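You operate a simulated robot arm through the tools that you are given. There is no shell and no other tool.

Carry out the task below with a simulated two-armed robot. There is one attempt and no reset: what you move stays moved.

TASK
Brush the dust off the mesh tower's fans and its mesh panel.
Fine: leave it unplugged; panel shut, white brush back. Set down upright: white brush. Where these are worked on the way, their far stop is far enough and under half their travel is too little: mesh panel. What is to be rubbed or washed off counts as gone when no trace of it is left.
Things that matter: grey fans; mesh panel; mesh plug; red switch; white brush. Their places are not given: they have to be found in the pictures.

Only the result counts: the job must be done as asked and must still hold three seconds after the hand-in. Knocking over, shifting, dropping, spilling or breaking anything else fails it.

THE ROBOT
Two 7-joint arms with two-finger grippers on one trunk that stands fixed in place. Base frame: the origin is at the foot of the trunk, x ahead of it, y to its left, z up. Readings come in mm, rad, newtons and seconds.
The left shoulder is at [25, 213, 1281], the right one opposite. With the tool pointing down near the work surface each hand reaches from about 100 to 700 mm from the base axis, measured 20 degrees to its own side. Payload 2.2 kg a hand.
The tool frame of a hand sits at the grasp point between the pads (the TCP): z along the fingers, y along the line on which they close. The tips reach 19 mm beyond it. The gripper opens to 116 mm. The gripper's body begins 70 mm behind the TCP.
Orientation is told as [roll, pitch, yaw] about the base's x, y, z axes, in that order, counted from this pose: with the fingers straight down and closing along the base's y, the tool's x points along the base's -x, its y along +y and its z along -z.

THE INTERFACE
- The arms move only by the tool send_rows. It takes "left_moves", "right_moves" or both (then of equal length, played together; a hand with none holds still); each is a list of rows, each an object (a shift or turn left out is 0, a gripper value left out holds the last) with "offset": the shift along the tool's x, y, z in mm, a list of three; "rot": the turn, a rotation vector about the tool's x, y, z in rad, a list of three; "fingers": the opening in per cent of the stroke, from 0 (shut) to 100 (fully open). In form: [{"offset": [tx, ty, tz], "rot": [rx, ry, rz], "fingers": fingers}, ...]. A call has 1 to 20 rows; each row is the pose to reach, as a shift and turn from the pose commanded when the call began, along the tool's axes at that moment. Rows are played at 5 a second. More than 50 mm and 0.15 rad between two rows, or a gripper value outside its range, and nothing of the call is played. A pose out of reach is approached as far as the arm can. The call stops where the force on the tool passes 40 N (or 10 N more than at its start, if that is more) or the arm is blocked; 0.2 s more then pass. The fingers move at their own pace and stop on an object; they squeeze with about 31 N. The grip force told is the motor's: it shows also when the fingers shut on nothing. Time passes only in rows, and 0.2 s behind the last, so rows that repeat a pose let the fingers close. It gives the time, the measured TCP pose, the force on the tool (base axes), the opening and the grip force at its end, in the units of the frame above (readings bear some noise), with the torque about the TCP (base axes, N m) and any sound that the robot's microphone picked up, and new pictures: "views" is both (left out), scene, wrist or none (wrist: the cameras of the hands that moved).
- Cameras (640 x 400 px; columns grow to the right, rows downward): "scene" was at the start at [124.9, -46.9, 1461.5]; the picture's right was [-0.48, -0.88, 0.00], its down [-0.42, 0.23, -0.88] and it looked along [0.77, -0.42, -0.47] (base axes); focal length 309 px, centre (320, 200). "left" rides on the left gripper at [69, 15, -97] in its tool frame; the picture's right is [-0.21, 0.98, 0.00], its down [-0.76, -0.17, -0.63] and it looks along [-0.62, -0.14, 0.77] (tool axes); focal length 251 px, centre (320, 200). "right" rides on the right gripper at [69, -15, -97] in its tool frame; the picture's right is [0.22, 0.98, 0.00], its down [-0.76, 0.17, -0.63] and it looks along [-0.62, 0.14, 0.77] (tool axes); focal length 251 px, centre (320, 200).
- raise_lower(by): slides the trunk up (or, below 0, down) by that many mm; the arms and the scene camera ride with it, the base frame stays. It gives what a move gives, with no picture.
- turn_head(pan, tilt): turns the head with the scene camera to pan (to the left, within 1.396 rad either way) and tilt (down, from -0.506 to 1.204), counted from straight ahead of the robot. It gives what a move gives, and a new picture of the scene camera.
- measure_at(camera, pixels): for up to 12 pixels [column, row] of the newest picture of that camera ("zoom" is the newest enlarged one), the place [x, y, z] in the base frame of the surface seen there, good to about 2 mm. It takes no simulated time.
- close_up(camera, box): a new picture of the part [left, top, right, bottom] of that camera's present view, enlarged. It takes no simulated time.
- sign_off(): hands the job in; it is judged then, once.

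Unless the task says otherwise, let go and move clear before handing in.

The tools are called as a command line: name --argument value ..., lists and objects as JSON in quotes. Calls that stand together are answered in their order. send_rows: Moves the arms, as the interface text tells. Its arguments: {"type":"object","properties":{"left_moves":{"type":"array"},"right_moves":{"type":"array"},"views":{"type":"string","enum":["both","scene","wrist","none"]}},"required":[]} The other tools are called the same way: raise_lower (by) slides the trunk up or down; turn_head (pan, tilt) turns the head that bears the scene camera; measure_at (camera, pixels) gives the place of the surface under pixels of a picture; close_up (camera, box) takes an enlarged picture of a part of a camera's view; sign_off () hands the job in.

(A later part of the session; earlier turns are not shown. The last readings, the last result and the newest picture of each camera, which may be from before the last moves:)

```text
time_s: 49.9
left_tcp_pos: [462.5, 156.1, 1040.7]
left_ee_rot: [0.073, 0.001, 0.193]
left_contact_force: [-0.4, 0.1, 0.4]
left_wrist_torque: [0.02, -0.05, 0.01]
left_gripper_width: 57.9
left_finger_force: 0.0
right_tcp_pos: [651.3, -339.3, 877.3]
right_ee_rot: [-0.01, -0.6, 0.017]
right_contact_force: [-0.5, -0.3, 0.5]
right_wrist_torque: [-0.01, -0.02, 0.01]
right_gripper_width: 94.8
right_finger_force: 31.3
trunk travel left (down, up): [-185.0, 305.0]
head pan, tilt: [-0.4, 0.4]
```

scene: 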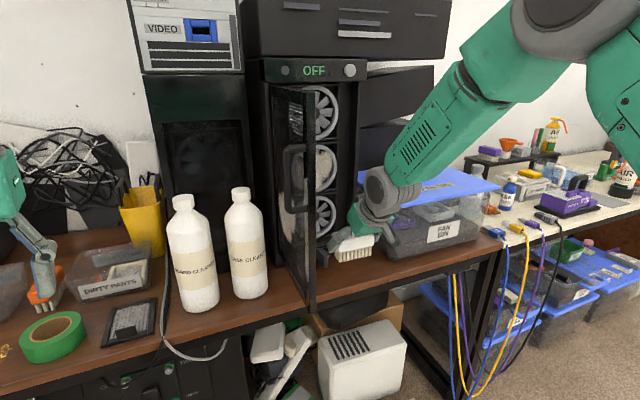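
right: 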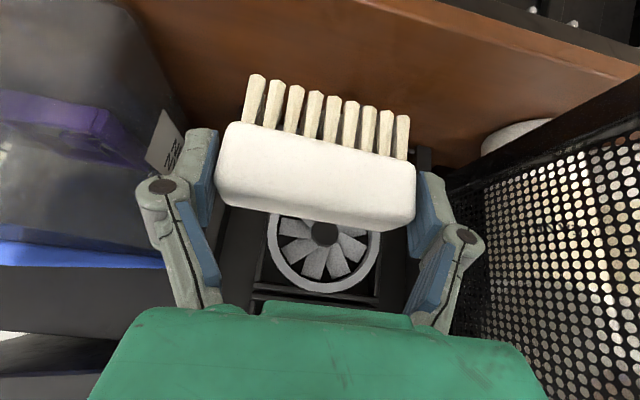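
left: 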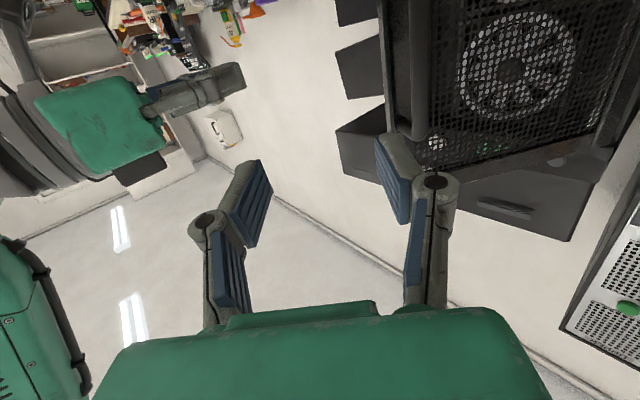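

The brush is held steadily. I'll rotate the hand so the bristles face the fans, moving to about (690,-306,1000).

send_rows --right_moves '[{"offset": [-9.2, 3, -7.2], "rot": [0, -0.143, 0]}, {"offset": [-18.5, 6, -14.5], "rot": [0, -0.286, 0]}, {"offset": [-27.7, 9, -21.7], "rot": [0, -0.428, 0]}, {"offset": [-36.9, 12, -28.9], "rot": [0, -0.571, 0]}, {"offset": [-46.2, 15, -36.2], "rot": [0, -0.714, 0]}, {"offset": [-55.4, 18, -43.4], "rot": [0, -0.857, 0]}, {"offset": [-64.7, 21, -50.7], "rot": [0, -1.0, 0]}, {"offset": [-73.9, 24, -57.9], "rot": [0, -1.142, 0]}, {"offset": [-83.1, 27, -65.1], "rot": [0, -1.285, 0]}, {"offset": [-92.4, 30, -72.4], "rot": [0, -1.428, 0]}, {"offset": [-101.6, 33, -79.6], "rot": [0, -1.571, 0]}, {"offset": [-101.6, 33, -79.6], "rot": [0, -1.571, 0]}]'

```text
time_s: 52.5
left_tcp_pos: [463.3, 153.4, 1040.7]
left_ee_rot: [0.072, 0.002, 0.194]
left_contact_force: [0.3, -0.1, -0.3]
left_wrist_torque: [-0.01, 0.0, 0.01]
left_gripper_width: 58.0
left_finger_force: 0.1
right_tcp_pos: [690.8, -307.9, 998.3]
right_ee_rot: [-3.13, -0.968, -3.141]
right_contact_force: [0.0, 0.0, -0.7]
right_wrist_torque: [-0.02, 0.0, 0.02]
right_gripper_width: 94.2
right_finger_force: 30.4
trunk travel left (down, up): [-185.0, 305.0]
head pan, tilt: [-0.4, 0.4]
```

scene: 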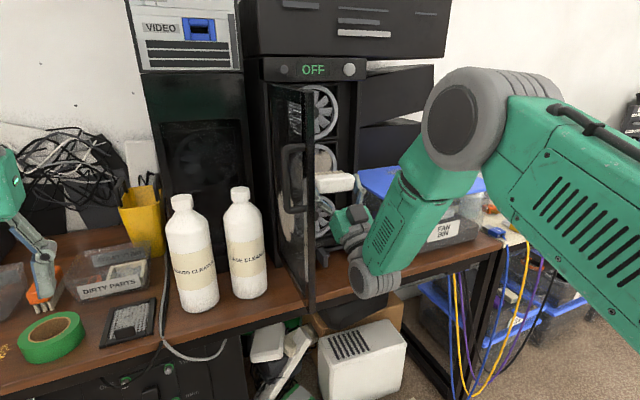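
right: 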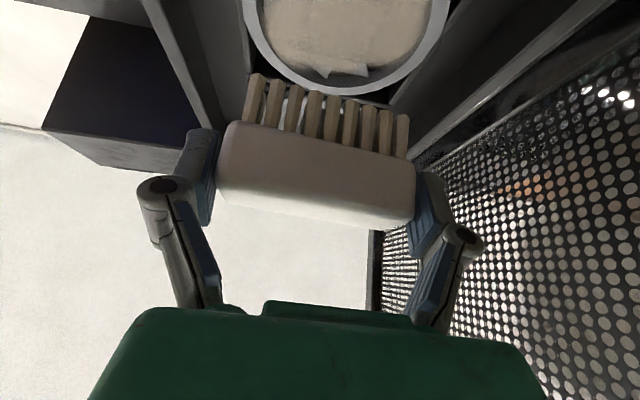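

The bristles now face the tower; the middle fan's dust shows at (345,40) in the right view. I'll measure the dust extent and take a close look.

measure_at --camera "right" --pixels '[[345, 40], [275, 20], [425, 20], [345, 70], [290, 50], [400, 50], [345, 5], [245, 40], [445, 40], [330, 90]]'

close_up --camera "right" --box '[220, 0, 480, 120]'

close_up --camera "scene" --box '[270, 70, 370, 250]'

```text
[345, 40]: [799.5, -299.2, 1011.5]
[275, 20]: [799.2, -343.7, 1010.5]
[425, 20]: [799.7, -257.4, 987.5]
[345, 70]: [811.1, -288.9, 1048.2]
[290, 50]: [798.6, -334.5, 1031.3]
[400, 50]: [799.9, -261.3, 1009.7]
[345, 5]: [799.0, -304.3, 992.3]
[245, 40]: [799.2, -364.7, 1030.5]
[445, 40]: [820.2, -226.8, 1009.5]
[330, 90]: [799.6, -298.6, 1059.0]
```

```text
2.46 times, centred on (350, 60) of right
```

zoom: 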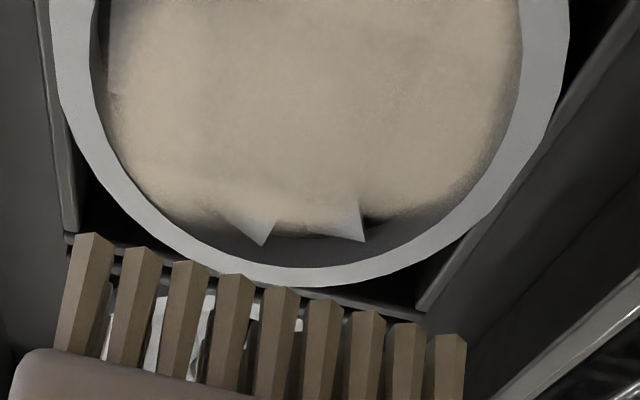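

```text
2.22 times, centred on (320, 160) of scene
```

zoom: 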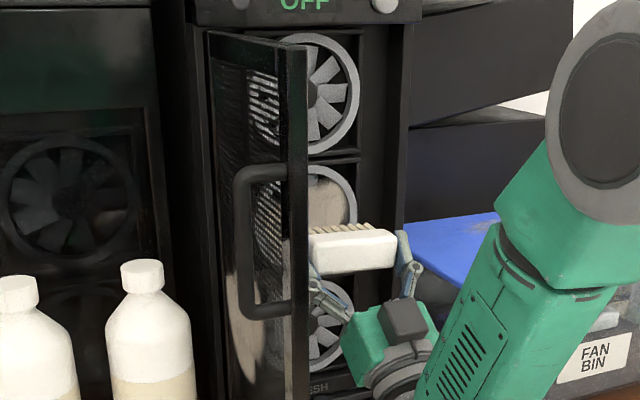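

The dust disc on the middle fan spans about y -350…-260 and z 955…1045 at x≈799. I'll bring the bristles up to it slowly.

send_rows --right_moves '[{"offset": [17, 0, 24.8]}, {"offset": [31, 0, 45.4]}, {"offset": [35, 0, 51.2]}, {"offset": [37.3, 0, 54.5]}, {"offset": [38.4, 0, 56.1]}]'

```text
time_s: 53.7
left_tcp_pos: [461.8, 155.9, 1041.4]
left_ee_rot: [0.073, 0.002, 0.193]
left_contact_force: [-0.1, 0.2, -0.5]
left_wrist_torque: [0.01, 0.03, -0.01]
left_gripper_width: 58.0
left_finger_force: 0.1
right_tcp_pos: [757.3, -305.0, 998.1]
right_ee_rot: [-3.128, -0.97, -3.14]
right_contact_force: [-14.7, 1.4, -2.9]
right_wrist_torque: [0.06, 0.06, -0.56]
right_gripper_width: 95.3
right_finger_force: 31.9
trunk travel left (down, up): [-185.0, 305.0]
head pan, tilt: [-0.4, 0.4]
```

scene: 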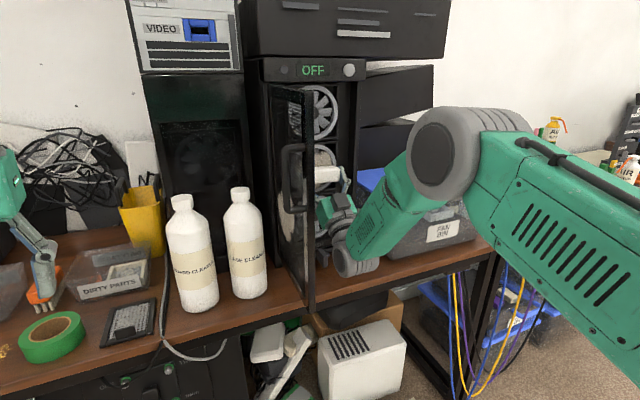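
right: 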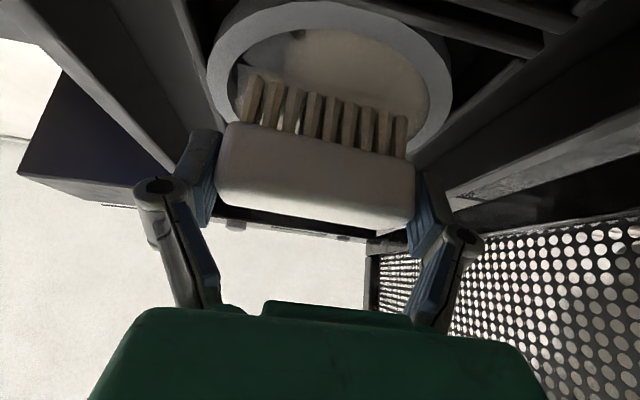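

Contact came at x=757 with about 15 N, mostly on the brush's right end. I'll look at how the dust responds.

close_up --camera "right" --box '[190, 0, 480, 180]'

measure_at --camera "right" --pixels '[[255, 75], [400, 118], [235, 60], [330, 60], [290, 60], [420, 90], [225, 50], [440, 90]]'

```text
2.21 times, centred on (335, 90) of right
```

zoom: 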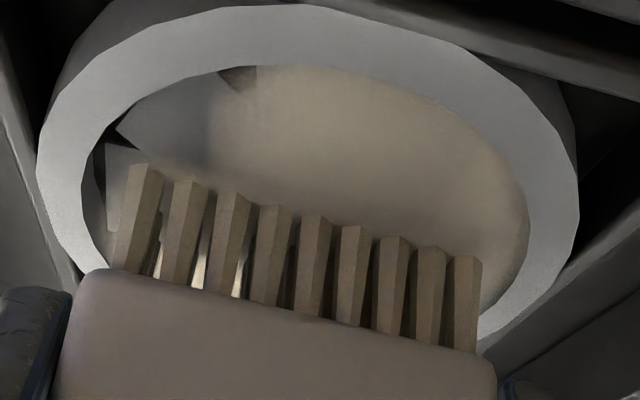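

```text
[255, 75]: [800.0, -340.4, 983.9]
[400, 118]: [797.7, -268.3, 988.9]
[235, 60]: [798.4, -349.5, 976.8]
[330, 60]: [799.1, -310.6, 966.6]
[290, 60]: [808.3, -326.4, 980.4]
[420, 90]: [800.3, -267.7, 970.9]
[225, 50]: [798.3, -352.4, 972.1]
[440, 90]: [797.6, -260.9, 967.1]
```

The bristle tips reached the dust plane and already cleaned a bit on the right; the brush is yawed about 0.03 rad. I'll correct that and sweep vertically across the fan.

send_rows --right_moves '[{"offset": [0, 0, 0], "rot": [0.0248, 0, -0.017]}, {"offset": [-8.25, 0, 5.65], "rot": [0.0248, 0, -0.017]}, {"offset": [-16.5, 0, 11.3], "rot": [0.0248, 0, -0.017]}, {"offset": [-24.75, 0, 16.95], "rot": [0.0248, 0, -0.017]}, {"offset": [-33, 0, 22.6], "rot": [0.0248, 0, -0.017]}, {"offset": [-37.1, 0, 25.4], "rot": [0.0248, 0, -0.017]}, {"offset": [-28.9, 0, 19.8], "rot": [0.0248, 0, -0.017]}, {"offset": [-20.6, 0, 14.1], "rot": [0.0248, 0, -0.017]}, {"offset": [-12.4, 0, 8.5], "rot": [0.0248, 0, -0.017]}, {"offset": [-4.1, 0, 2.8], "rot": [0.0248, 0, -0.017]}, {"offset": [4.1, 0, -2.8], "rot": [0.0248, 0, -0.017]}, {"offset": [12.4, 0, -8.5], "rot": [0.0248, 0, -0.017]}, {"offset": [20.6, 0, -14.1], "rot": [0.0248, 0, -0.017]}, {"offset": [28.9, 0, -19.8], "rot": [0.0248, 0, -0.017]}, {"offset": [37.1, 0, -25.4], "rot": [0.0248, 0, -0.017]}, {"offset": [20.6, 0, -14.1], "rot": [0.0248, 0, -0.017]}]'

```text
time_s: 57.1
left_tcp_pos: [462.9, 153.5, 1040.8]
left_ee_rot: [0.074, 0.001, 0.194]
left_contact_force: [-0.3, 0.6, 0.3]
left_wrist_torque: [0.01, 0.01, 0.0]
left_gripper_width: 57.9
left_finger_force: 0.0
right_tcp_pos: [756.9, -307.7, 975.6]
right_ee_rot: [-3.128, -0.971, 3.111]
right_contact_force: [-8.5, -1.2, 0.8]
right_wrist_torque: [-0.02, 0.06, 0.06]
right_gripper_width: 93.8
right_finger_force: 30.7
trunk travel left (down, up): [-185.0, 305.0]
head pan, tilt: [-0.4, 0.4]
```

scene: 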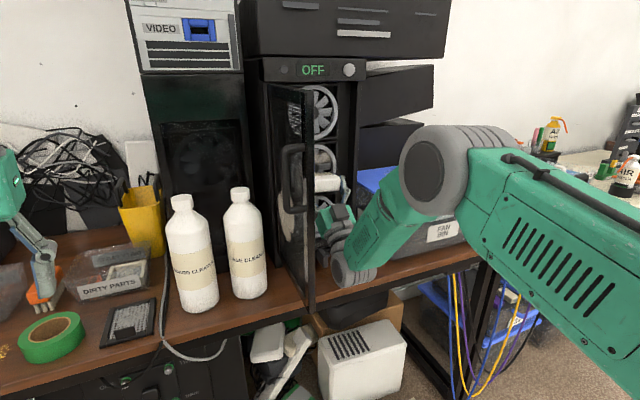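
right: 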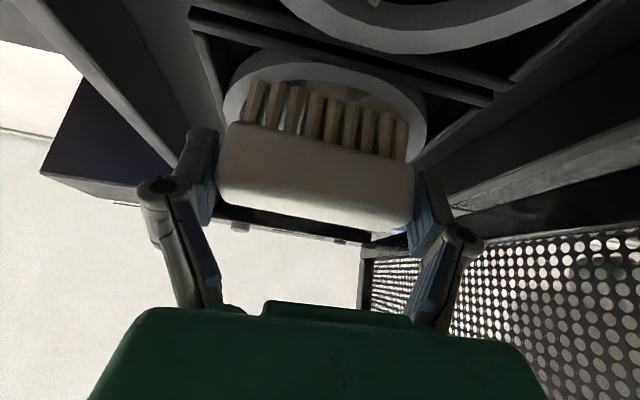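

The sweep ran smoothly at about 8 N. I'll check the fan surface for remaining dust.

close_up --camera "right" --box '[200, 30, 460, 190]'

close_up --camera "scene" --box '[295, 80, 365, 230]'

```text
2.46 times, centred on (330, 110) of right
```

zoom: 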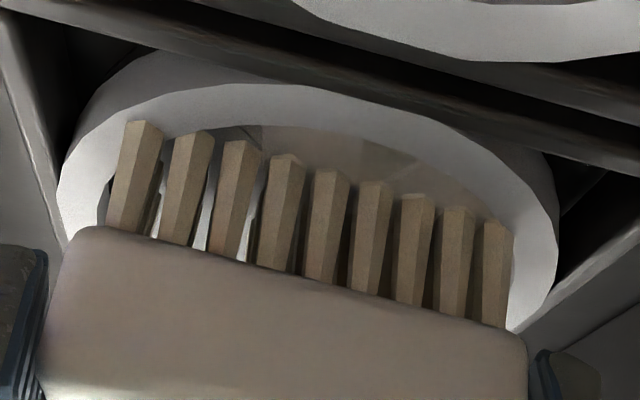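

```text
2.67 times, centred on (330, 155) of scene
```

zoom: 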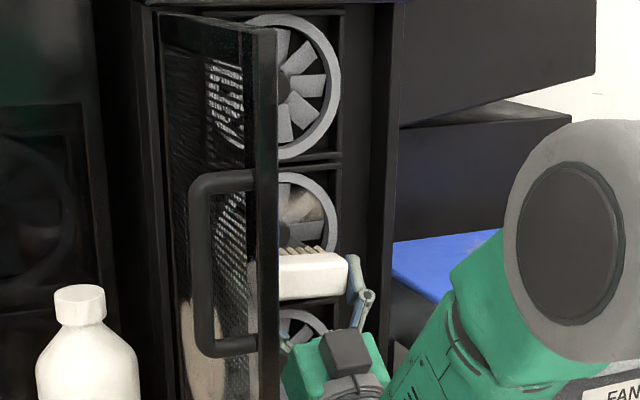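

The dust is thinner but a haze remains, so it fades with repeated strokes. I'll run a wider raster over the whole fan with slightly more pressure.

send_rows --right_moves '[{"offset": [0.8, -15, 1.2]}, {"offset": [-11.6, -15, 9.7]}, {"offset": [-23.9, -15, 18.1]}, {"offset": [-36.3, -15, 26.6]}, {"offset": [-48.7, -15, 35.1]}, {"offset": [-56.9, -15, 40.7]}, {"offset": [-57.2, 0, 40.4]}, {"offset": [-57.4, 15, 40]}, {"offset": [-45.1, 15, 31.6]}, {"offset": [-32.7, 15, 23.1]}, {"offset": [-20.3, 15, 14.6]}, {"offset": [-7.9, 15, 6.1]}, {"offset": [4.4, 15, -2.4]}, {"offset": [15.2, 15, -9.8]}, {"offset": [15.4, 0, -9.4]}, {"offset": [15.7, -15, -9]}, {"offset": [0.8, -15, 1.2]}, {"offset": [-11.8, 0, 9.3]}, {"offset": [-24.4, 15, 17.4]}, {"offset": [-36.5, 0, 26.2]}]'

```text
time_s: 61.3
left_tcp_pos: [462.2, 156.9, 1040.1]
left_ee_rot: [0.07, 0.006, 0.193]
left_contact_force: [0.2, -0.2, -0.5]
left_wrist_torque: [-0.01, -0.01, 0.0]
left_gripper_width: 57.9
left_finger_force: 0.0
right_tcp_pos: [758.4, -300.2, 1021.5]
right_ee_rot: [-3.125, -0.966, 3.11]
right_contact_force: [-15.7, 4.6, -1.1]
right_wrist_torque: [0.05, 0.26, 0.12]
right_gripper_width: 96.1
right_finger_force: 31.2
trunk travel left (down, up): [-185.0, 305.0]
head pan, tilt: [-0.4, 0.4]
```

scene: 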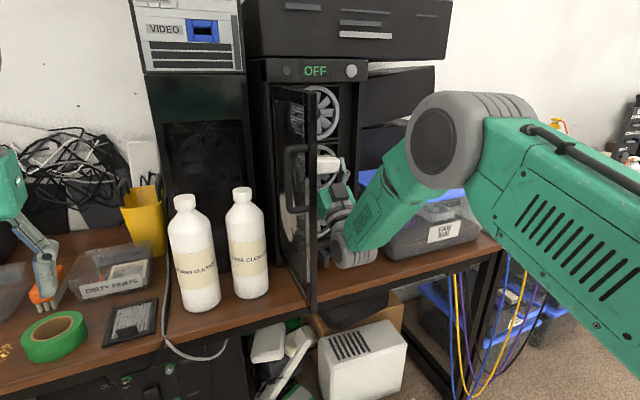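
right: 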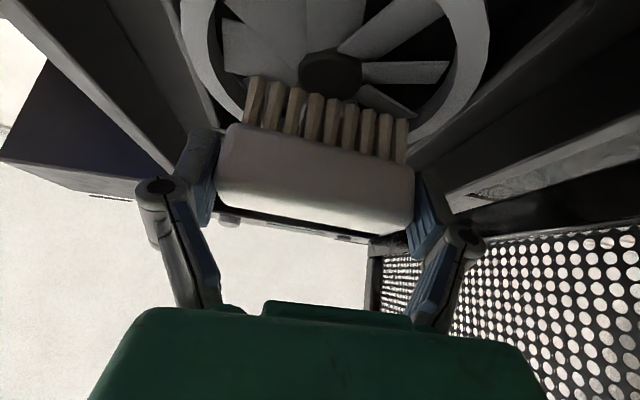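

The lower half of the fan now looks clean. I'll back off slightly and raise the hand to look at the upper half.

send_rows --right_moves '[{"offset": [-11.3, 0, -16.5]}, {"offset": [-28, 0, -5]}, {"offset": [-44, 0, 6]}]'

close_up --camera "right" --box '[180, 0, 500, 120]'

close_up --camera "scene" --box '[295, 80, 365, 230]'

```text
time_s: 62.1
left_tcp_pos: [463.5, 156.2, 1040.0]
left_ee_rot: [0.072, 0.003, 0.194]
left_contact_force: [-1.1, -1.0, 0.0]
left_wrist_torque: [-0.01, 0.02, 0.01]
left_gripper_width: 58.1
left_finger_force: 0.0
right_tcp_pos: [738.8, -302.3, 1059.6]
right_ee_rot: [-3.127, -0.969, 3.111]
right_contact_force: [0.5, -0.1, -0.1]
right_wrist_torque: [0.05, 0.02, -0.03]
right_gripper_width: 94.2
right_finger_force: 30.6
trunk travel left (down, up): [-185.0, 305.0]
head pan, tilt: [-0.4, 0.4]
```

scene: 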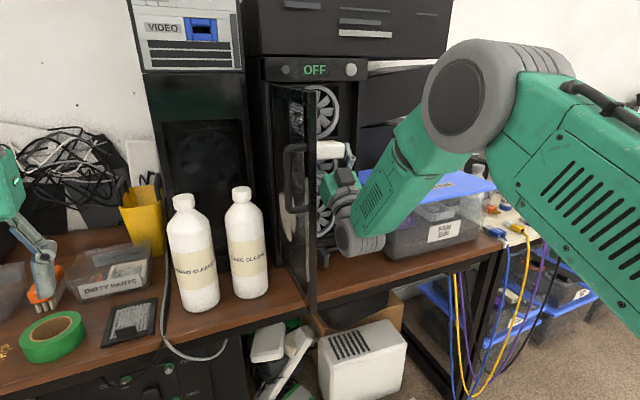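
right: 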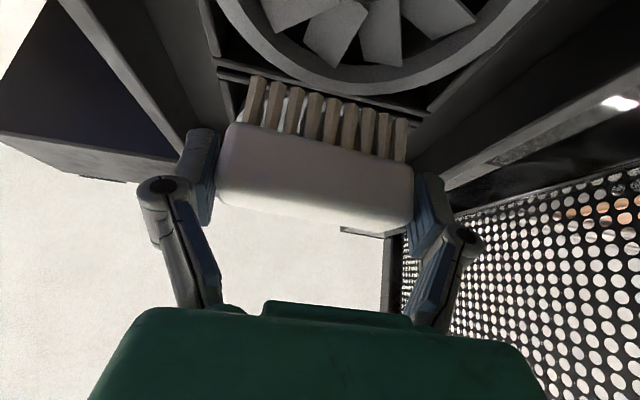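

```text
2.00 times, centred on (340, 60) of right
```

zoom: 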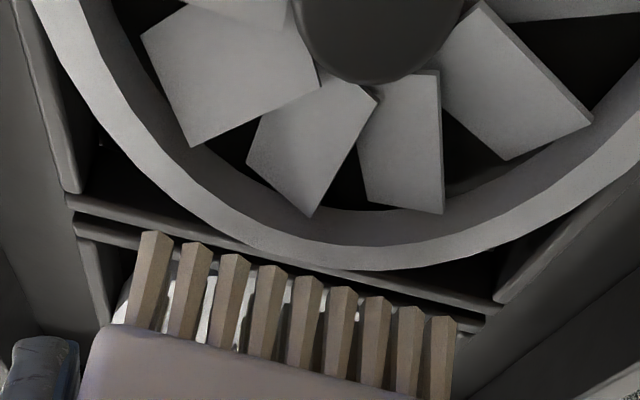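

```text
2.67 times, centred on (330, 155) of scene
```

zoom: 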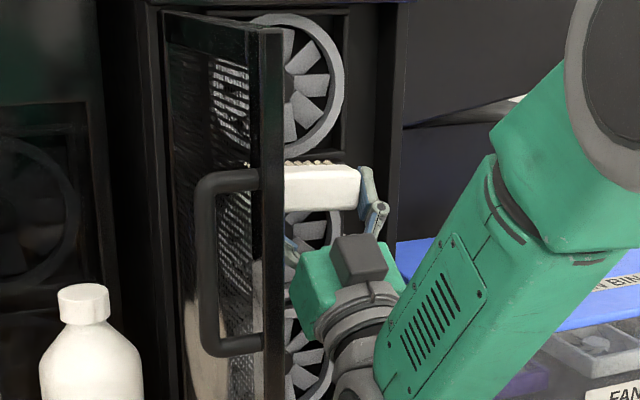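

The upper half is clean too. For safety I'll run one more raster of horizontal strokes over the whole fan, then back off.

send_rows --right_moves '[{"offset": [13.9, -4, 2.6]}, {"offset": [27.9, -22, 5.3]}, {"offset": [27.5, -4, 4.8]}, {"offset": [27.3, 14, 4.5]}, {"offset": [42.2, 14, -5.7]}, {"offset": [42.4, -4, -5.4]}, {"offset": [42.8, -22, -4.9]}, {"offset": [57.6, -22, -15]}, {"offset": [57.2, -4, -15.5]}, {"offset": [57, 14, -15.9]}, {"offset": [71.8, 14, -26]}, {"offset": [72, -4, -25.7]}, {"offset": [72.4, -22, -25.2]}, {"offset": [87.3, -22, -35.4]}, {"offset": [86.9, -4, -35.9]}, {"offset": [86.7, 14, -36.2]}, {"offset": [86.9, -4, -35.9]}, {"offset": [75.9, -4, -52]}, {"offset": [53.3, -4, -85]}]'

```text
time_s: 66.1
left_tcp_pos: [462.8, 152.1, 1041.7]
left_ee_rot: [0.075, 0.003, 0.193]
left_contact_force: [0.3, 0.2, 0.3]
left_wrist_torque: [0.01, -0.02, 0.0]
left_gripper_width: 57.8
left_finger_force: 0.2
right_tcp_pos: [697.0, -312.0, 965.9]
right_ee_rot: [-3.132, -0.971, 3.115]
right_contact_force: [-0.5, 0.0, -0.4]
right_wrist_torque: [-0.02, 0.03, 0.0]
right_gripper_width: 94.1
right_finger_force: 31.1
trunk travel left (down, up): [-185.0, 305.0]
head pan, tilt: [-0.4, 0.4]
```

scene: 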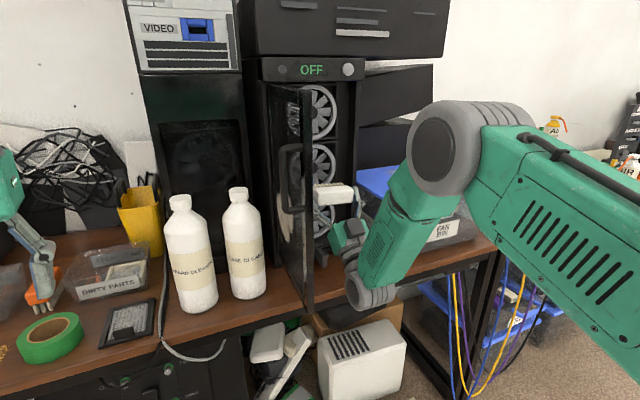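
right: 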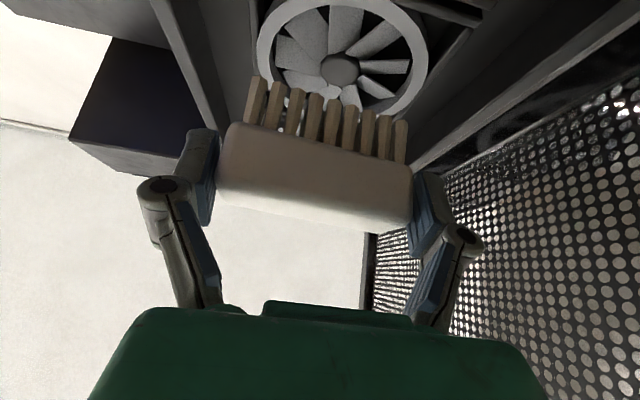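

The middle fan now shows clean grey blades. I'll zoom on all the fans in both views to make sure no dust is left anywhere.

close_up --camera "right" --box '[230, 0, 450, 110]'

close_up --camera "scene" --box '[290, 70, 360, 190]'

close_up --camera "scene" --box '[290, 170, 360, 270]'

```text
2.91 times, centred on (340, 55) of right
```

zoom: 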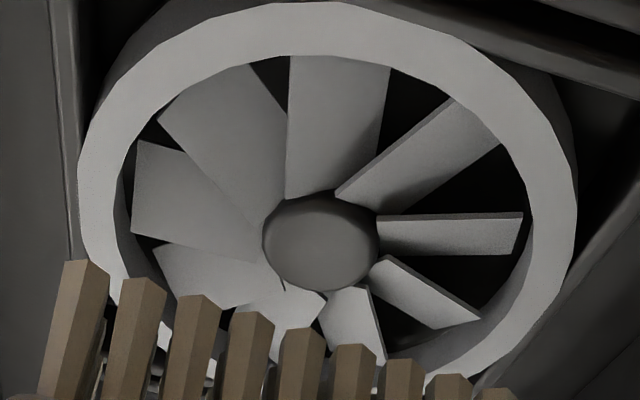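

```text
3.33 times, centred on (325, 130) of scene
```

zoom: 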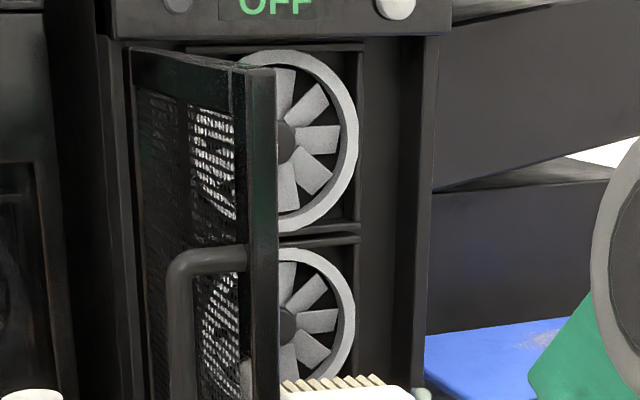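

```text
4.00 times, centred on (325, 220) of scene
```

zoom: 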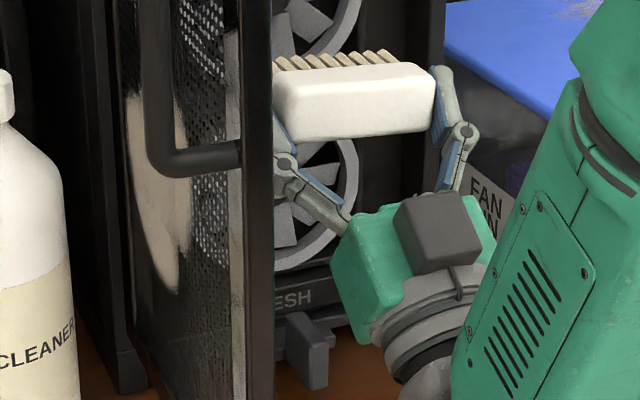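

All fans are clean. Next the panel must be shut to brush its outer patch; I'll withdraw the brush from the tower to in front of the door's edge (547,-196).

send_rows --right_moves '[{"offset": [-23.7, 0, -34.7]}, {"offset": [-47.5, 0, -69.3]}, {"offset": [-71.2, 0, -104]}, {"offset": [-94.9, 0, -138.6]}, {"offset": [-116, 0, -169]}]'

```text
time_s: 67.3
left_tcp_pos: [464.3, 156.6, 1040.5]
left_ee_rot: [0.072, 0.003, 0.193]
left_contact_force: [0.5, 0.2, 0.2]
left_wrist_torque: [-0.01, -0.01, 0.02]
left_gripper_width: 58.0
left_finger_force: 0.1
right_tcp_pos: [493.9, -302.9, 967.9]
right_ee_rot: [-3.128, -0.969, 3.112]
right_contact_force: [0.3, -0.5, -0.4]
right_wrist_torque: [-0.03, 0.01, -0.01]
right_gripper_width: 94.2
right_finger_force: 31.3
trunk travel left (down, up): [-185.0, 305.0]
head pan, tilt: [-0.4, 0.4]
```

scene: 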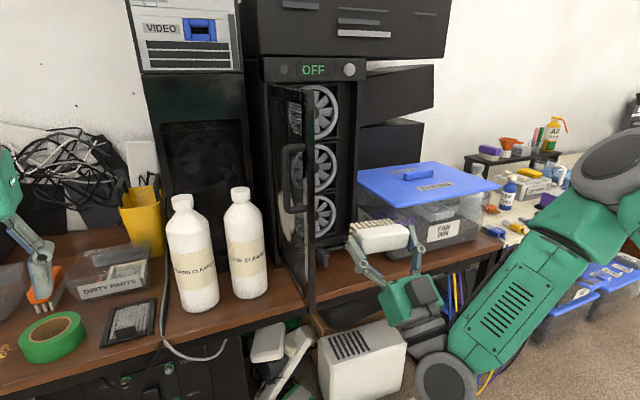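
right: 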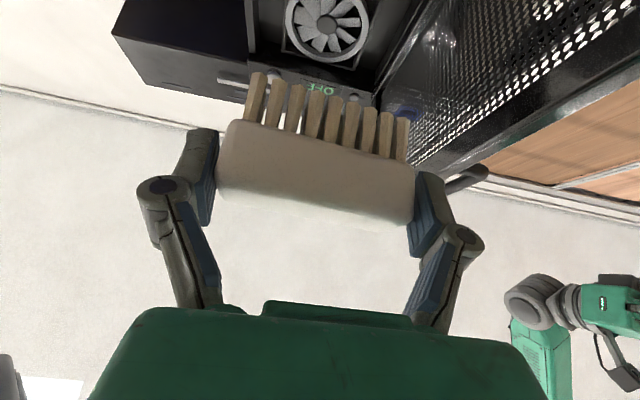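

All three fans are in plain view now; I'll zoom to confirm them and simultaneously move the hand leftward in front of the door's edge.

close_up --camera "scene" --box '[290, 70, 360, 250]'

send_rows --right_moves '[{"offset": [-3, 35, -5]}, {"offset": [-5, 75, -8]}, {"offset": [-6, 115, -10]}, {"offset": [-6, 155, -11]}, {"offset": [-7, 195, -12]}]'

```text
2.22 times, centred on (325, 160) of scene
```

zoom: 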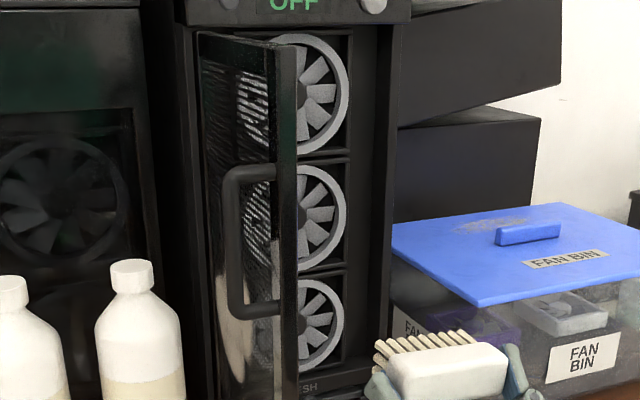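

```text
time_s: 68.5
left_tcp_pos: [463.8, 155.3, 1040.1]
left_ee_rot: [0.07, 0.003, 0.195]
left_contact_force: [0.8, -0.6, 0.1]
left_wrist_torque: [0.0, -0.02, 0.0]
left_gripper_width: 58.0
left_finger_force: 0.1
right_tcp_pos: [485.3, -109.2, 965.2]
right_ee_rot: [-3.127, -0.97, 3.11]
right_contact_force: [-0.6, 0.0, -1.4]
right_wrist_torque: [0.03, 0.0, 0.01]
right_gripper_width: 94.1
right_finger_force: 31.7
trunk travel left (down, up): [-185.0, 305.0]
head pan, tilt: [-0.4, 0.4]
```

scene: 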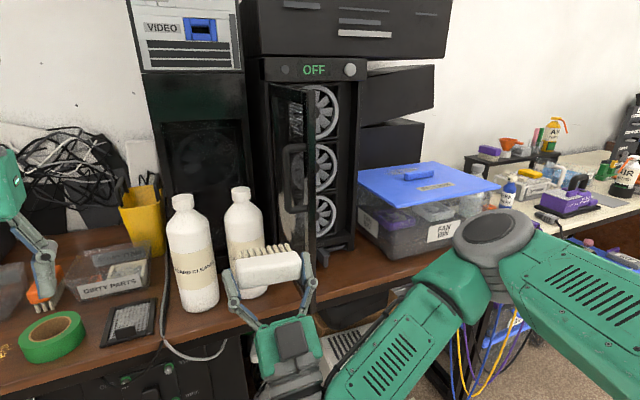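
right: 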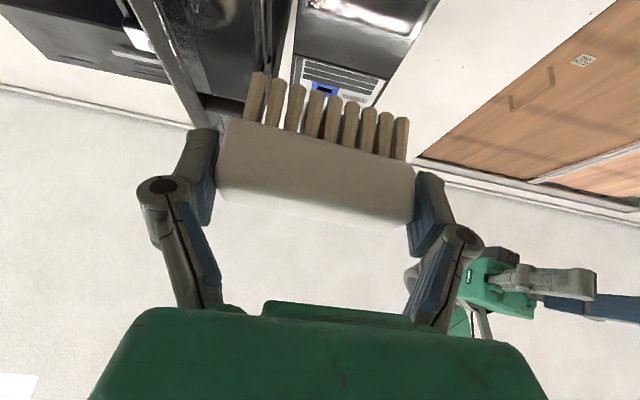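

Fans confirmed clean. The hand is now left of the door's edge at (485,-109,965), below the handle. I'll move it forward alongside the outer face, then push the door toward closed in small steps.

send_rows --right_moves '[{"offset": [5, 10, 7]}, {"offset": [25, 11, 36]}, {"offset": [42, 12, 61]}, {"offset": [59, 12, 86]}]'

```text
time_s: 69.5
left_tcp_pos: [464.2, 155.0, 1041.0]
left_ee_rot: [0.073, 0.003, 0.195]
left_contact_force: [0.3, 0.5, 0.0]
left_wrist_torque: [0.04, -0.01, 0.01]
left_gripper_width: 57.9
left_finger_force: 0.1
right_tcp_pos: [589.6, -97.1, 963.4]
right_ee_rot: [-3.13, -0.971, 3.114]
right_contact_force: [-0.1, 0.1, -1.0]
right_wrist_torque: [-0.02, -0.01, 0.03]
right_gripper_width: 94.1
right_finger_force: 31.2
trunk travel left (down, up): [-185.0, 305.0]
head pan, tilt: [-0.4, 0.4]
```

scene: 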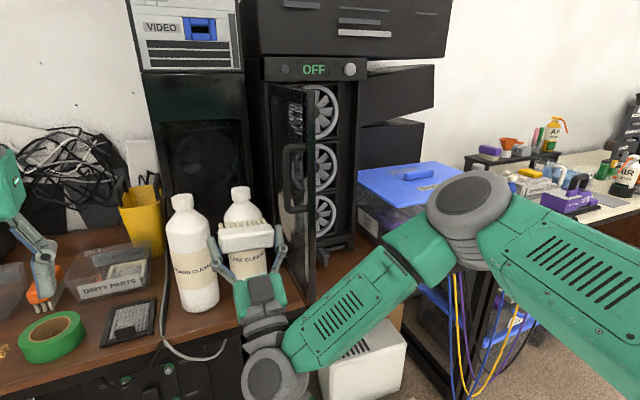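
right: 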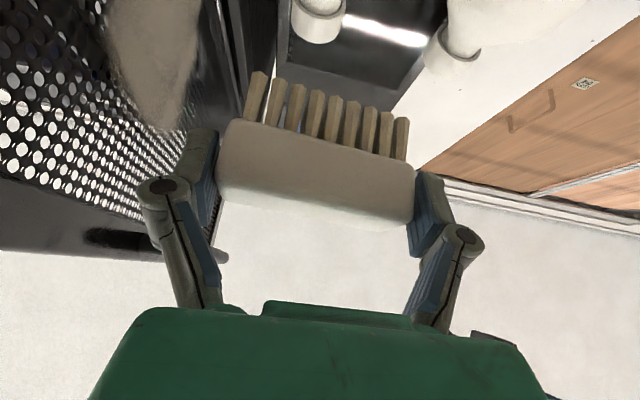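

The hand sits outside the door with the bristles well short of the bottle. I'll push the door to the right in 15 mm steps.

send_rows --right_moves '[{"offset": [0, -15, 0]}, {"offset": [0, -30, 0]}, {"offset": [0, -45, 0]}, {"offset": [0, -60, 0]}, {"offset": [0, -75, 0]}, {"offset": [0, -90, 0]}, {"offset": [0, -105, 0]}, {"offset": [0, -120, 0]}, {"offset": [0, -135, 0]}]'

```text
time_s: 71.5
left_tcp_pos: [463.3, 152.7, 1041.0]
left_ee_rot: [0.072, 0.005, 0.194]
left_contact_force: [0.3, 0.0, 0.7]
left_wrist_torque: [0.0, -0.01, 0.01]
left_gripper_width: 58.1
left_finger_force: 0.0
right_tcp_pos: [585.6, -235.8, 965.1]
right_ee_rot: [-3.132, -0.969, 3.114]
right_contact_force: [0.3, 0.3, 0.0]
right_wrist_torque: [0.0, 0.02, 0.01]
right_gripper_width: 94.0
right_finger_force: 30.6
trunk travel left (down, up): [-185.0, 305.0]
head pan, tilt: [-0.4, 0.4]
```

scene: 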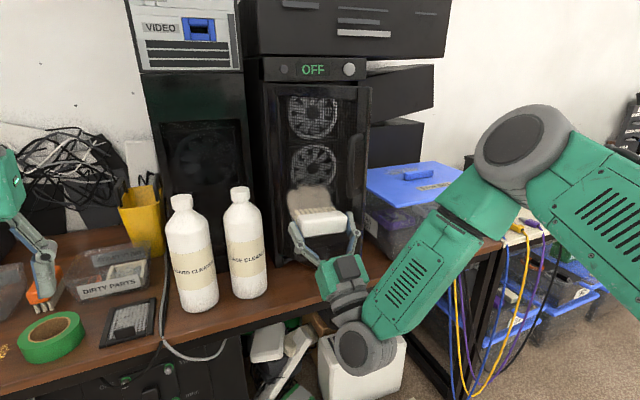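
right: 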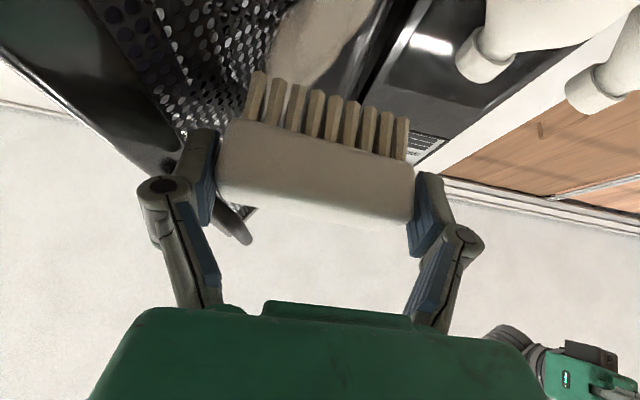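

The door follows freely (now about 57°). I'll continue the push diagonally forward toward the closed position.

send_rows --right_moves '[{"offset": [3.4, -19, 5]}, {"offset": [9, -39, 13.2]}, {"offset": [17, -59, 24.8]}, {"offset": [26, -76, 38]}, {"offset": [35, -91, 51.2]}, {"offset": [44.1, -102, 64.4]}, {"offset": [53.1, -110, 77.6]}, {"offset": [61, -114, 89.1]}, {"offset": [67.8, -115, 99]}, {"offset": [73.5, -116, 107.3]}, {"offset": [76.8, -116, 112.2]}]'

```text
time_s: 73.9
left_tcp_pos: [464.9, 153.7, 1040.7]
left_ee_rot: [0.073, 0.004, 0.194]
left_contact_force: [0.1, 0.7, -0.6]
left_wrist_torque: [0.02, -0.01, -0.03]
left_gripper_width: 58.1
left_finger_force: 0.1
right_tcp_pos: [718.7, -354.1, 964.9]
right_ee_rot: [-3.131, -0.972, 3.115]
right_contact_force: [-0.5, 0.0, -0.6]
right_wrist_torque: [0.05, 0.0, -0.01]
right_gripper_width: 94.1
right_finger_force: 30.9
trunk travel left (down, up): [-185.0, 305.0]
head pan, tilt: [-0.4, 0.4]
```

scene: 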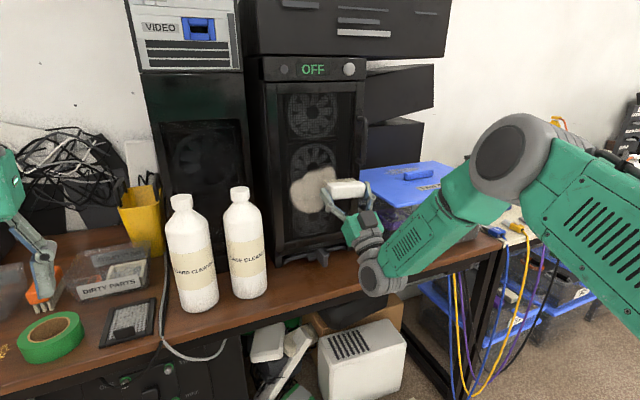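
right: 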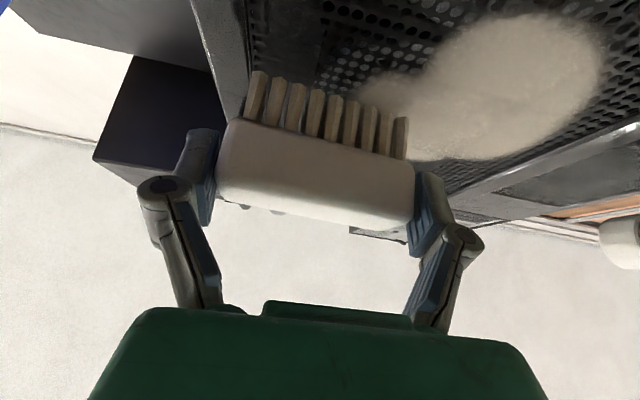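

The panel is almost shut. I'll push straight ahead in small steps until it seats.

send_rows --right_moves '[{"offset": [2.8, 0, 4.1]}, {"offset": [5.1, 0, 7.4]}, {"offset": [6.8, 0, 9.9]}, {"offset": [7.9, 0, 11.6]}, {"offset": [9, 0, 13.2]}]'

measure_at --camera "scene" --pixels '[[360, 90], [270, 90], [355, 110], [355, 230], [275, 240], [320, 86]]'

```text
time_s: 75.1
left_tcp_pos: [462.6, 154.1, 1040.9]
left_ee_rot: [0.074, 0.001, 0.195]
left_contact_force: [-0.8, 0.3, 0.9]
left_wrist_torque: [-0.03, 0.01, -0.02]
left_gripper_width: 58.4
left_finger_force: 0.0
right_tcp_pos: [733.9, -354.5, 967.3]
right_ee_rot: [-3.13, -0.969, 3.112]
right_contact_force: [-24.7, 1.6, -2.6]
right_wrist_torque: [-0.03, 0.07, -0.07]
right_gripper_width: 100.5
right_finger_force: 30.2
trunk travel left (down, up): [-185.0, 305.0]
head pan, tilt: [-0.4, 0.4]
```

scene: 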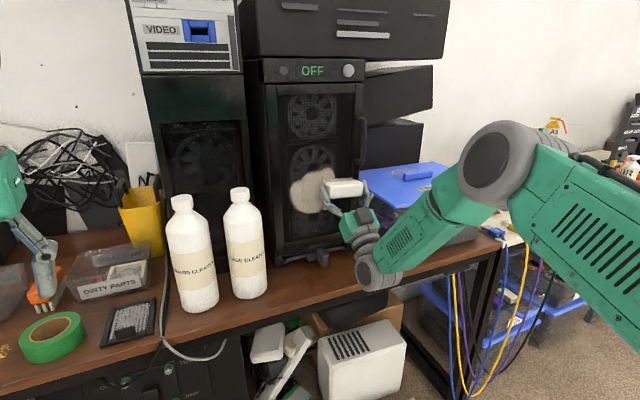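
right: 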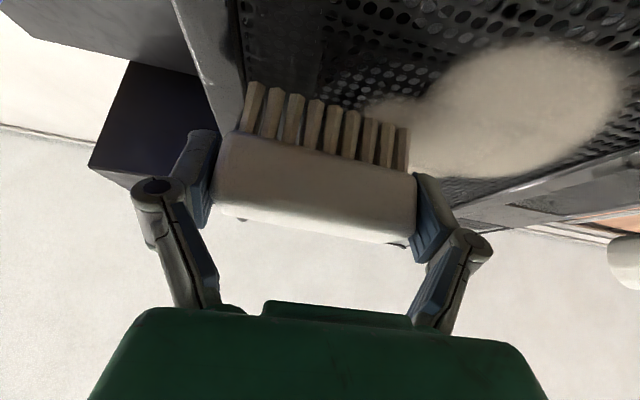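

```text
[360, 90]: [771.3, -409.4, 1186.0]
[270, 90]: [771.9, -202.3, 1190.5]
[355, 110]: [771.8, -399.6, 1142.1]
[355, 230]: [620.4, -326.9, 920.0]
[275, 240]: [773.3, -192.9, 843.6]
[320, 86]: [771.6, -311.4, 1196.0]
```

The panel is shut (face at x≈771.5 at both edges), but 25 N pressed the brush a bit in the grip (width 100.5). I'll ease back and check the brush's seating.

send_rows --right_moves '[{"offset": [-2.3, 0, -3.3]}, {"offset": [-6.8, 0, -9.9]}, {"offset": [-11.3, 0, -16.5]}]'

close_up --camera "right" --box '[120, 40, 500, 280]'

close_up --camera "scene" --box '[270, 110, 410, 240]'

```text
time_s: 75.9
left_tcp_pos: [464.8, 154.1, 1040.9]
left_ee_rot: [0.072, 0.003, 0.196]
left_contact_force: [0.0, -0.1, -0.3]
left_wrist_torque: [0.0, 0.05, 0.01]
left_gripper_width: 57.9
left_finger_force: 0.1
right_tcp_pos: [715.2, -354.4, 965.1]
right_ee_rot: [-3.131, -0.97, 3.114]
right_contact_force: [0.1, 0.6, -0.9]
right_wrist_torque: [0.02, -0.03, 0.01]
right_gripper_width: 96.3
right_finger_force: 31.1
trunk travel left (down, up): [-185.0, 305.0]
head pan, tilt: [-0.4, 0.4]
```

scene: 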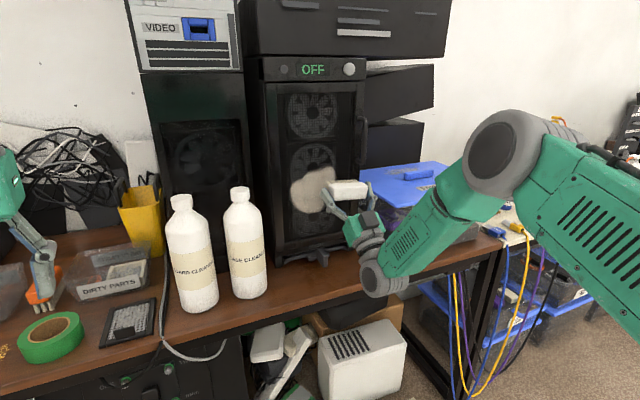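
right: 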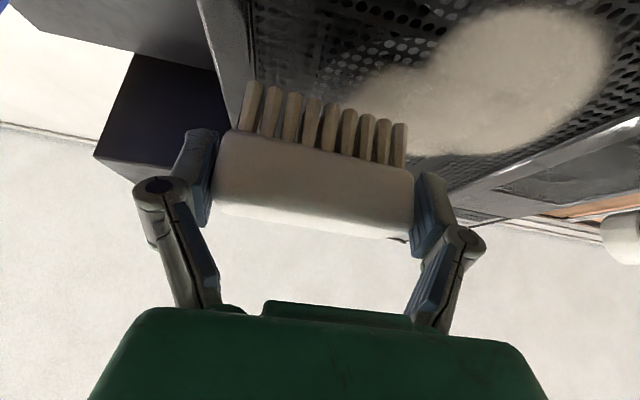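

```text
1.67 times, centred on (310, 160) of right
```

zoom: 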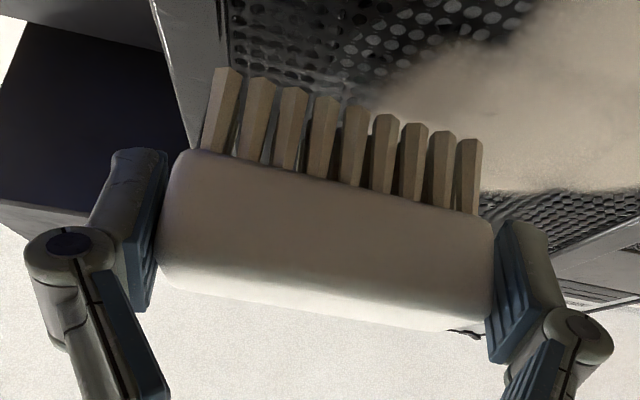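

```text
3.08 times, centred on (340, 175) of scene
```

zoom: 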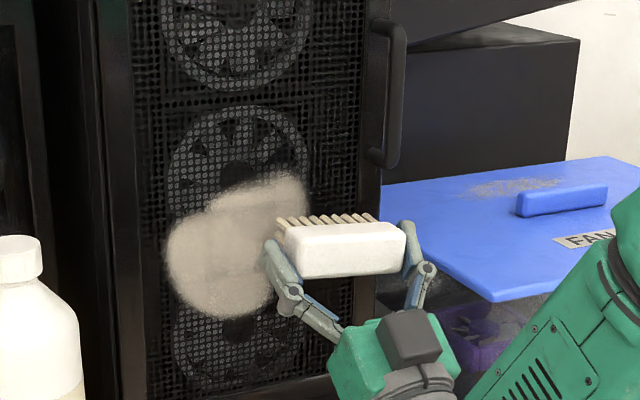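

The panel is shut and its dust patch is fully visible at zoom (165–305, 178–320). I'll measure the patch bounds.

measure_at --camera "zoom" --pixels '[[168, 265], [270, 180], [305, 200], [225, 316], [200, 215], [260, 300], [225, 260], [180, 300], [300, 180], [285, 225]]'

measure_at --camera "right" --pixels '[[256, 84], [402, 125], [330, 105], [330, 140], [390, 85]]'

```text
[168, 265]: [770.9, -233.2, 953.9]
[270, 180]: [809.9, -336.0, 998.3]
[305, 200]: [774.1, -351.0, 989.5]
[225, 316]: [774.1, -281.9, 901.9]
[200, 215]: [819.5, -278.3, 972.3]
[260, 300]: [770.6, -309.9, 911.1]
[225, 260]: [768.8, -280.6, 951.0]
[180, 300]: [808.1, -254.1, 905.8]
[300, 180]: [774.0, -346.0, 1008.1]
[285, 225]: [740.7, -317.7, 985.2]
```

```text
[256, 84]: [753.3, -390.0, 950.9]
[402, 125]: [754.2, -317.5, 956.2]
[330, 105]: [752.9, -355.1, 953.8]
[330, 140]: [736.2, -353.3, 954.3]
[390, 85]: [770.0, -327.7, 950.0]
```

The patch spans y -233…-353, z 900…1012 on the panel's face at x≈770; bristle tips lead the TCP by 38 mm. I'll raster over it with light pressure.

send_rows --right_moves '[{"offset": [-13, 18, 14]}, {"offset": [-26.8, 36, 28.1]}, {"offset": [-21.6, 36, 35.7]}, {"offset": [-22, 61, 35.1]}, {"offset": [-22.4, 86, 34.5]}, {"offset": [-9.3, 86, 25.4]}, {"offset": [-8.9, 61, 26]}, {"offset": [-8.5, 36, 26.6]}, {"offset": [4.7, 36, 17.6]}, {"offset": [4.3, 61, 17]}, {"offset": [3.9, 86, 16.4]}, {"offset": [17.2, 86, 7.4]}, {"offset": [17.6, 61, 8]}, {"offset": [18, 36, 8.6]}, {"offset": [31.2, 36, -0.5]}, {"offset": [30.8, 61, -1.1]}, {"offset": [30.4, 86, -1.7]}, {"offset": [43.6, 86, -10.7]}, {"offset": [44, 61, -10.1]}, {"offset": [44.4, 36, -9.5]}]'

```text
time_s: 80.1
left_tcp_pos: [463.0, 153.3, 1040.9]
left_ee_rot: [0.074, 0.001, 0.194]
left_contact_force: [-0.2, 0.8, 0.9]
left_wrist_torque: [0.01, 0.01, 0.02]
left_gripper_width: 58.1
left_finger_force: 0.1
right_tcp_pos: [734.5, -316.2, 923.9]
right_ee_rot: [-3.13, -0.969, 3.115]
right_contact_force: [-11.0, 3.4, -0.6]
right_wrist_torque: [0.0, 0.03, -0.28]
right_gripper_width: 99.9
right_finger_force: 31.2
trunk travel left (down, up): [-185.0, 305.0]
head pan, tilt: [-0.4, 0.4]
```

scene: 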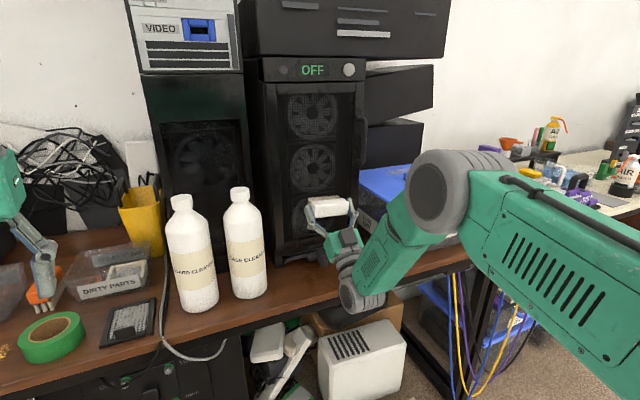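
right: 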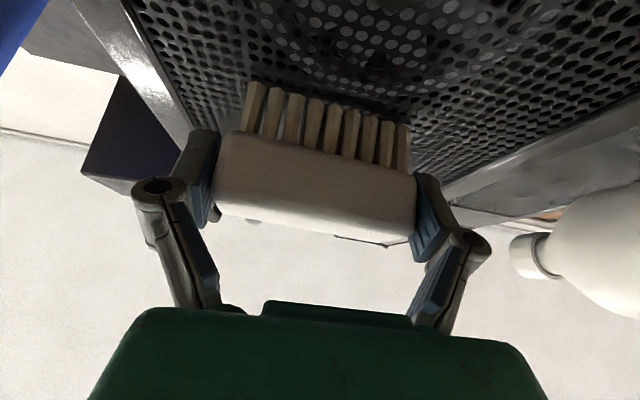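

The patch seems mostly gone. I'll zoom to see what is left.

close_up --camera "scene" --box '[260, 80, 380, 260]'

close_up --camera "right" --box '[150, 0, 550, 200]'

```text
2.22 times, centred on (320, 170) of scene
```

zoom: 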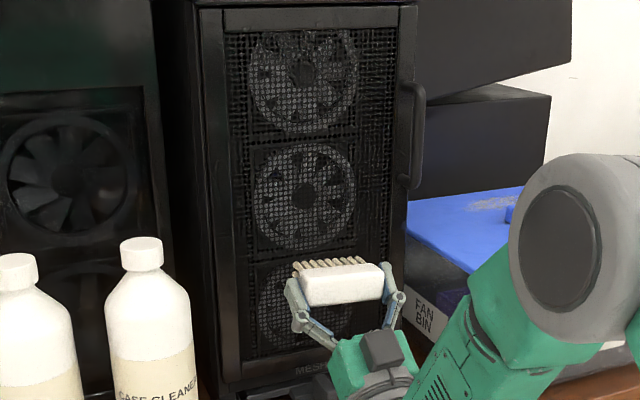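

```text
1.60 times, centred on (350, 100) of right
```

zoom: 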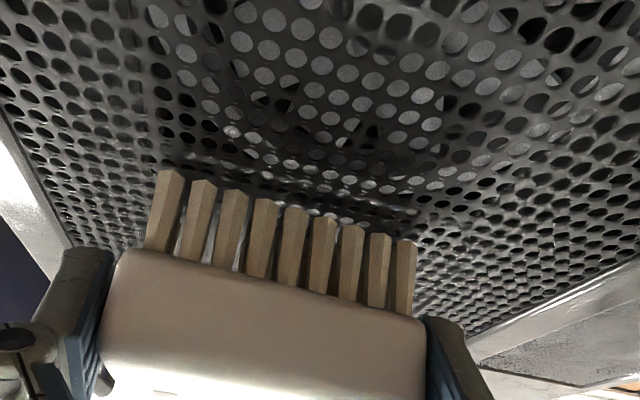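

Only clean mesh is visible above the brush. I'll run a second full pass including the lowest strip, to leave no trace.

send_rows --right_moves '[{"offset": [12.4, 0, -8.5]}, {"offset": [12, 25, -9.1]}, {"offset": [11.5, 50, -9.7]}, {"offset": [12, 25, -9.1]}, {"offset": [12.4, 0, -8.5]}, {"offset": [0, 0, 0]}, {"offset": [-0.4, 25, -0.6]}, {"offset": [-0.85, 50, -1.2]}, {"offset": [-14.9, 50, 8.4]}, {"offset": [-14.4, 25, 9]}, {"offset": [-14, 0, 9.6]}, {"offset": [-28, 0, 19.2]}, {"offset": [-28.5, 25, 18.6]}, {"offset": [-28.9, 50, 18]}, {"offset": [-43, 50, 27.6]}, {"offset": [-42.5, 25, 28.2]}, {"offset": [-42.1, 0, 28.8]}, {"offset": [-56.1, 0, 38.4]}, {"offset": [-56.5, 25, 37.8]}, {"offset": [-57, 50, 37.2]}]'

```text
time_s: 84.3
left_tcp_pos: [464.7, 155.8, 1040.8]
left_ee_rot: [0.07, 0.003, 0.193]
left_contact_force: [-0.5, 0.7, -0.5]
left_wrist_torque: [-0.01, -0.01, -0.03]
left_gripper_width: 57.8
left_finger_force: 0.1
right_tcp_pos: [731.4, -264.7, 990.5]
right_ee_rot: [-3.128, -0.97, 3.111]
right_contact_force: [-4.2, -0.8, -0.3]
right_wrist_torque: [0.02, 0.02, 0.22]
right_gripper_width: 97.8
right_finger_force: 31.0
trunk travel left (down, up): [-185.0, 305.0]
head pan, tilt: [-0.4, 0.4]
```

scene: 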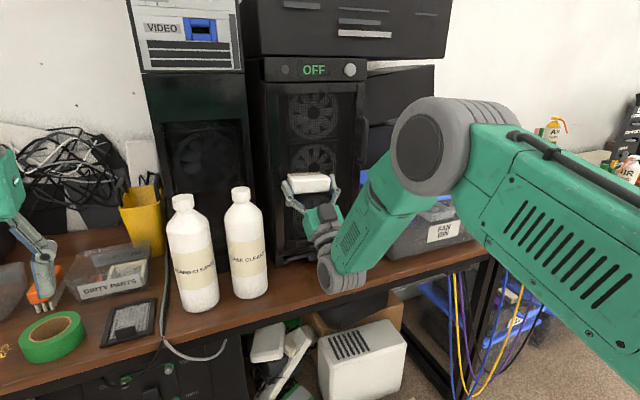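
right: 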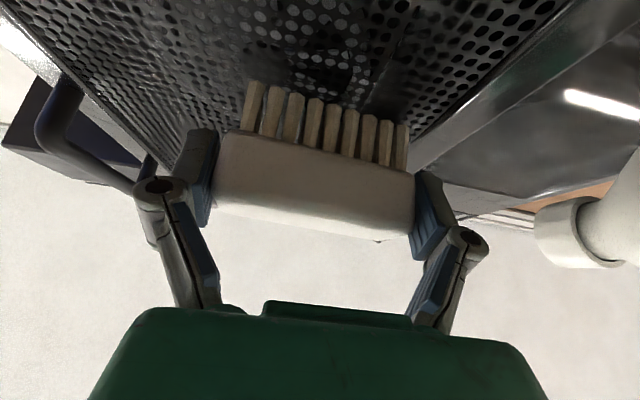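

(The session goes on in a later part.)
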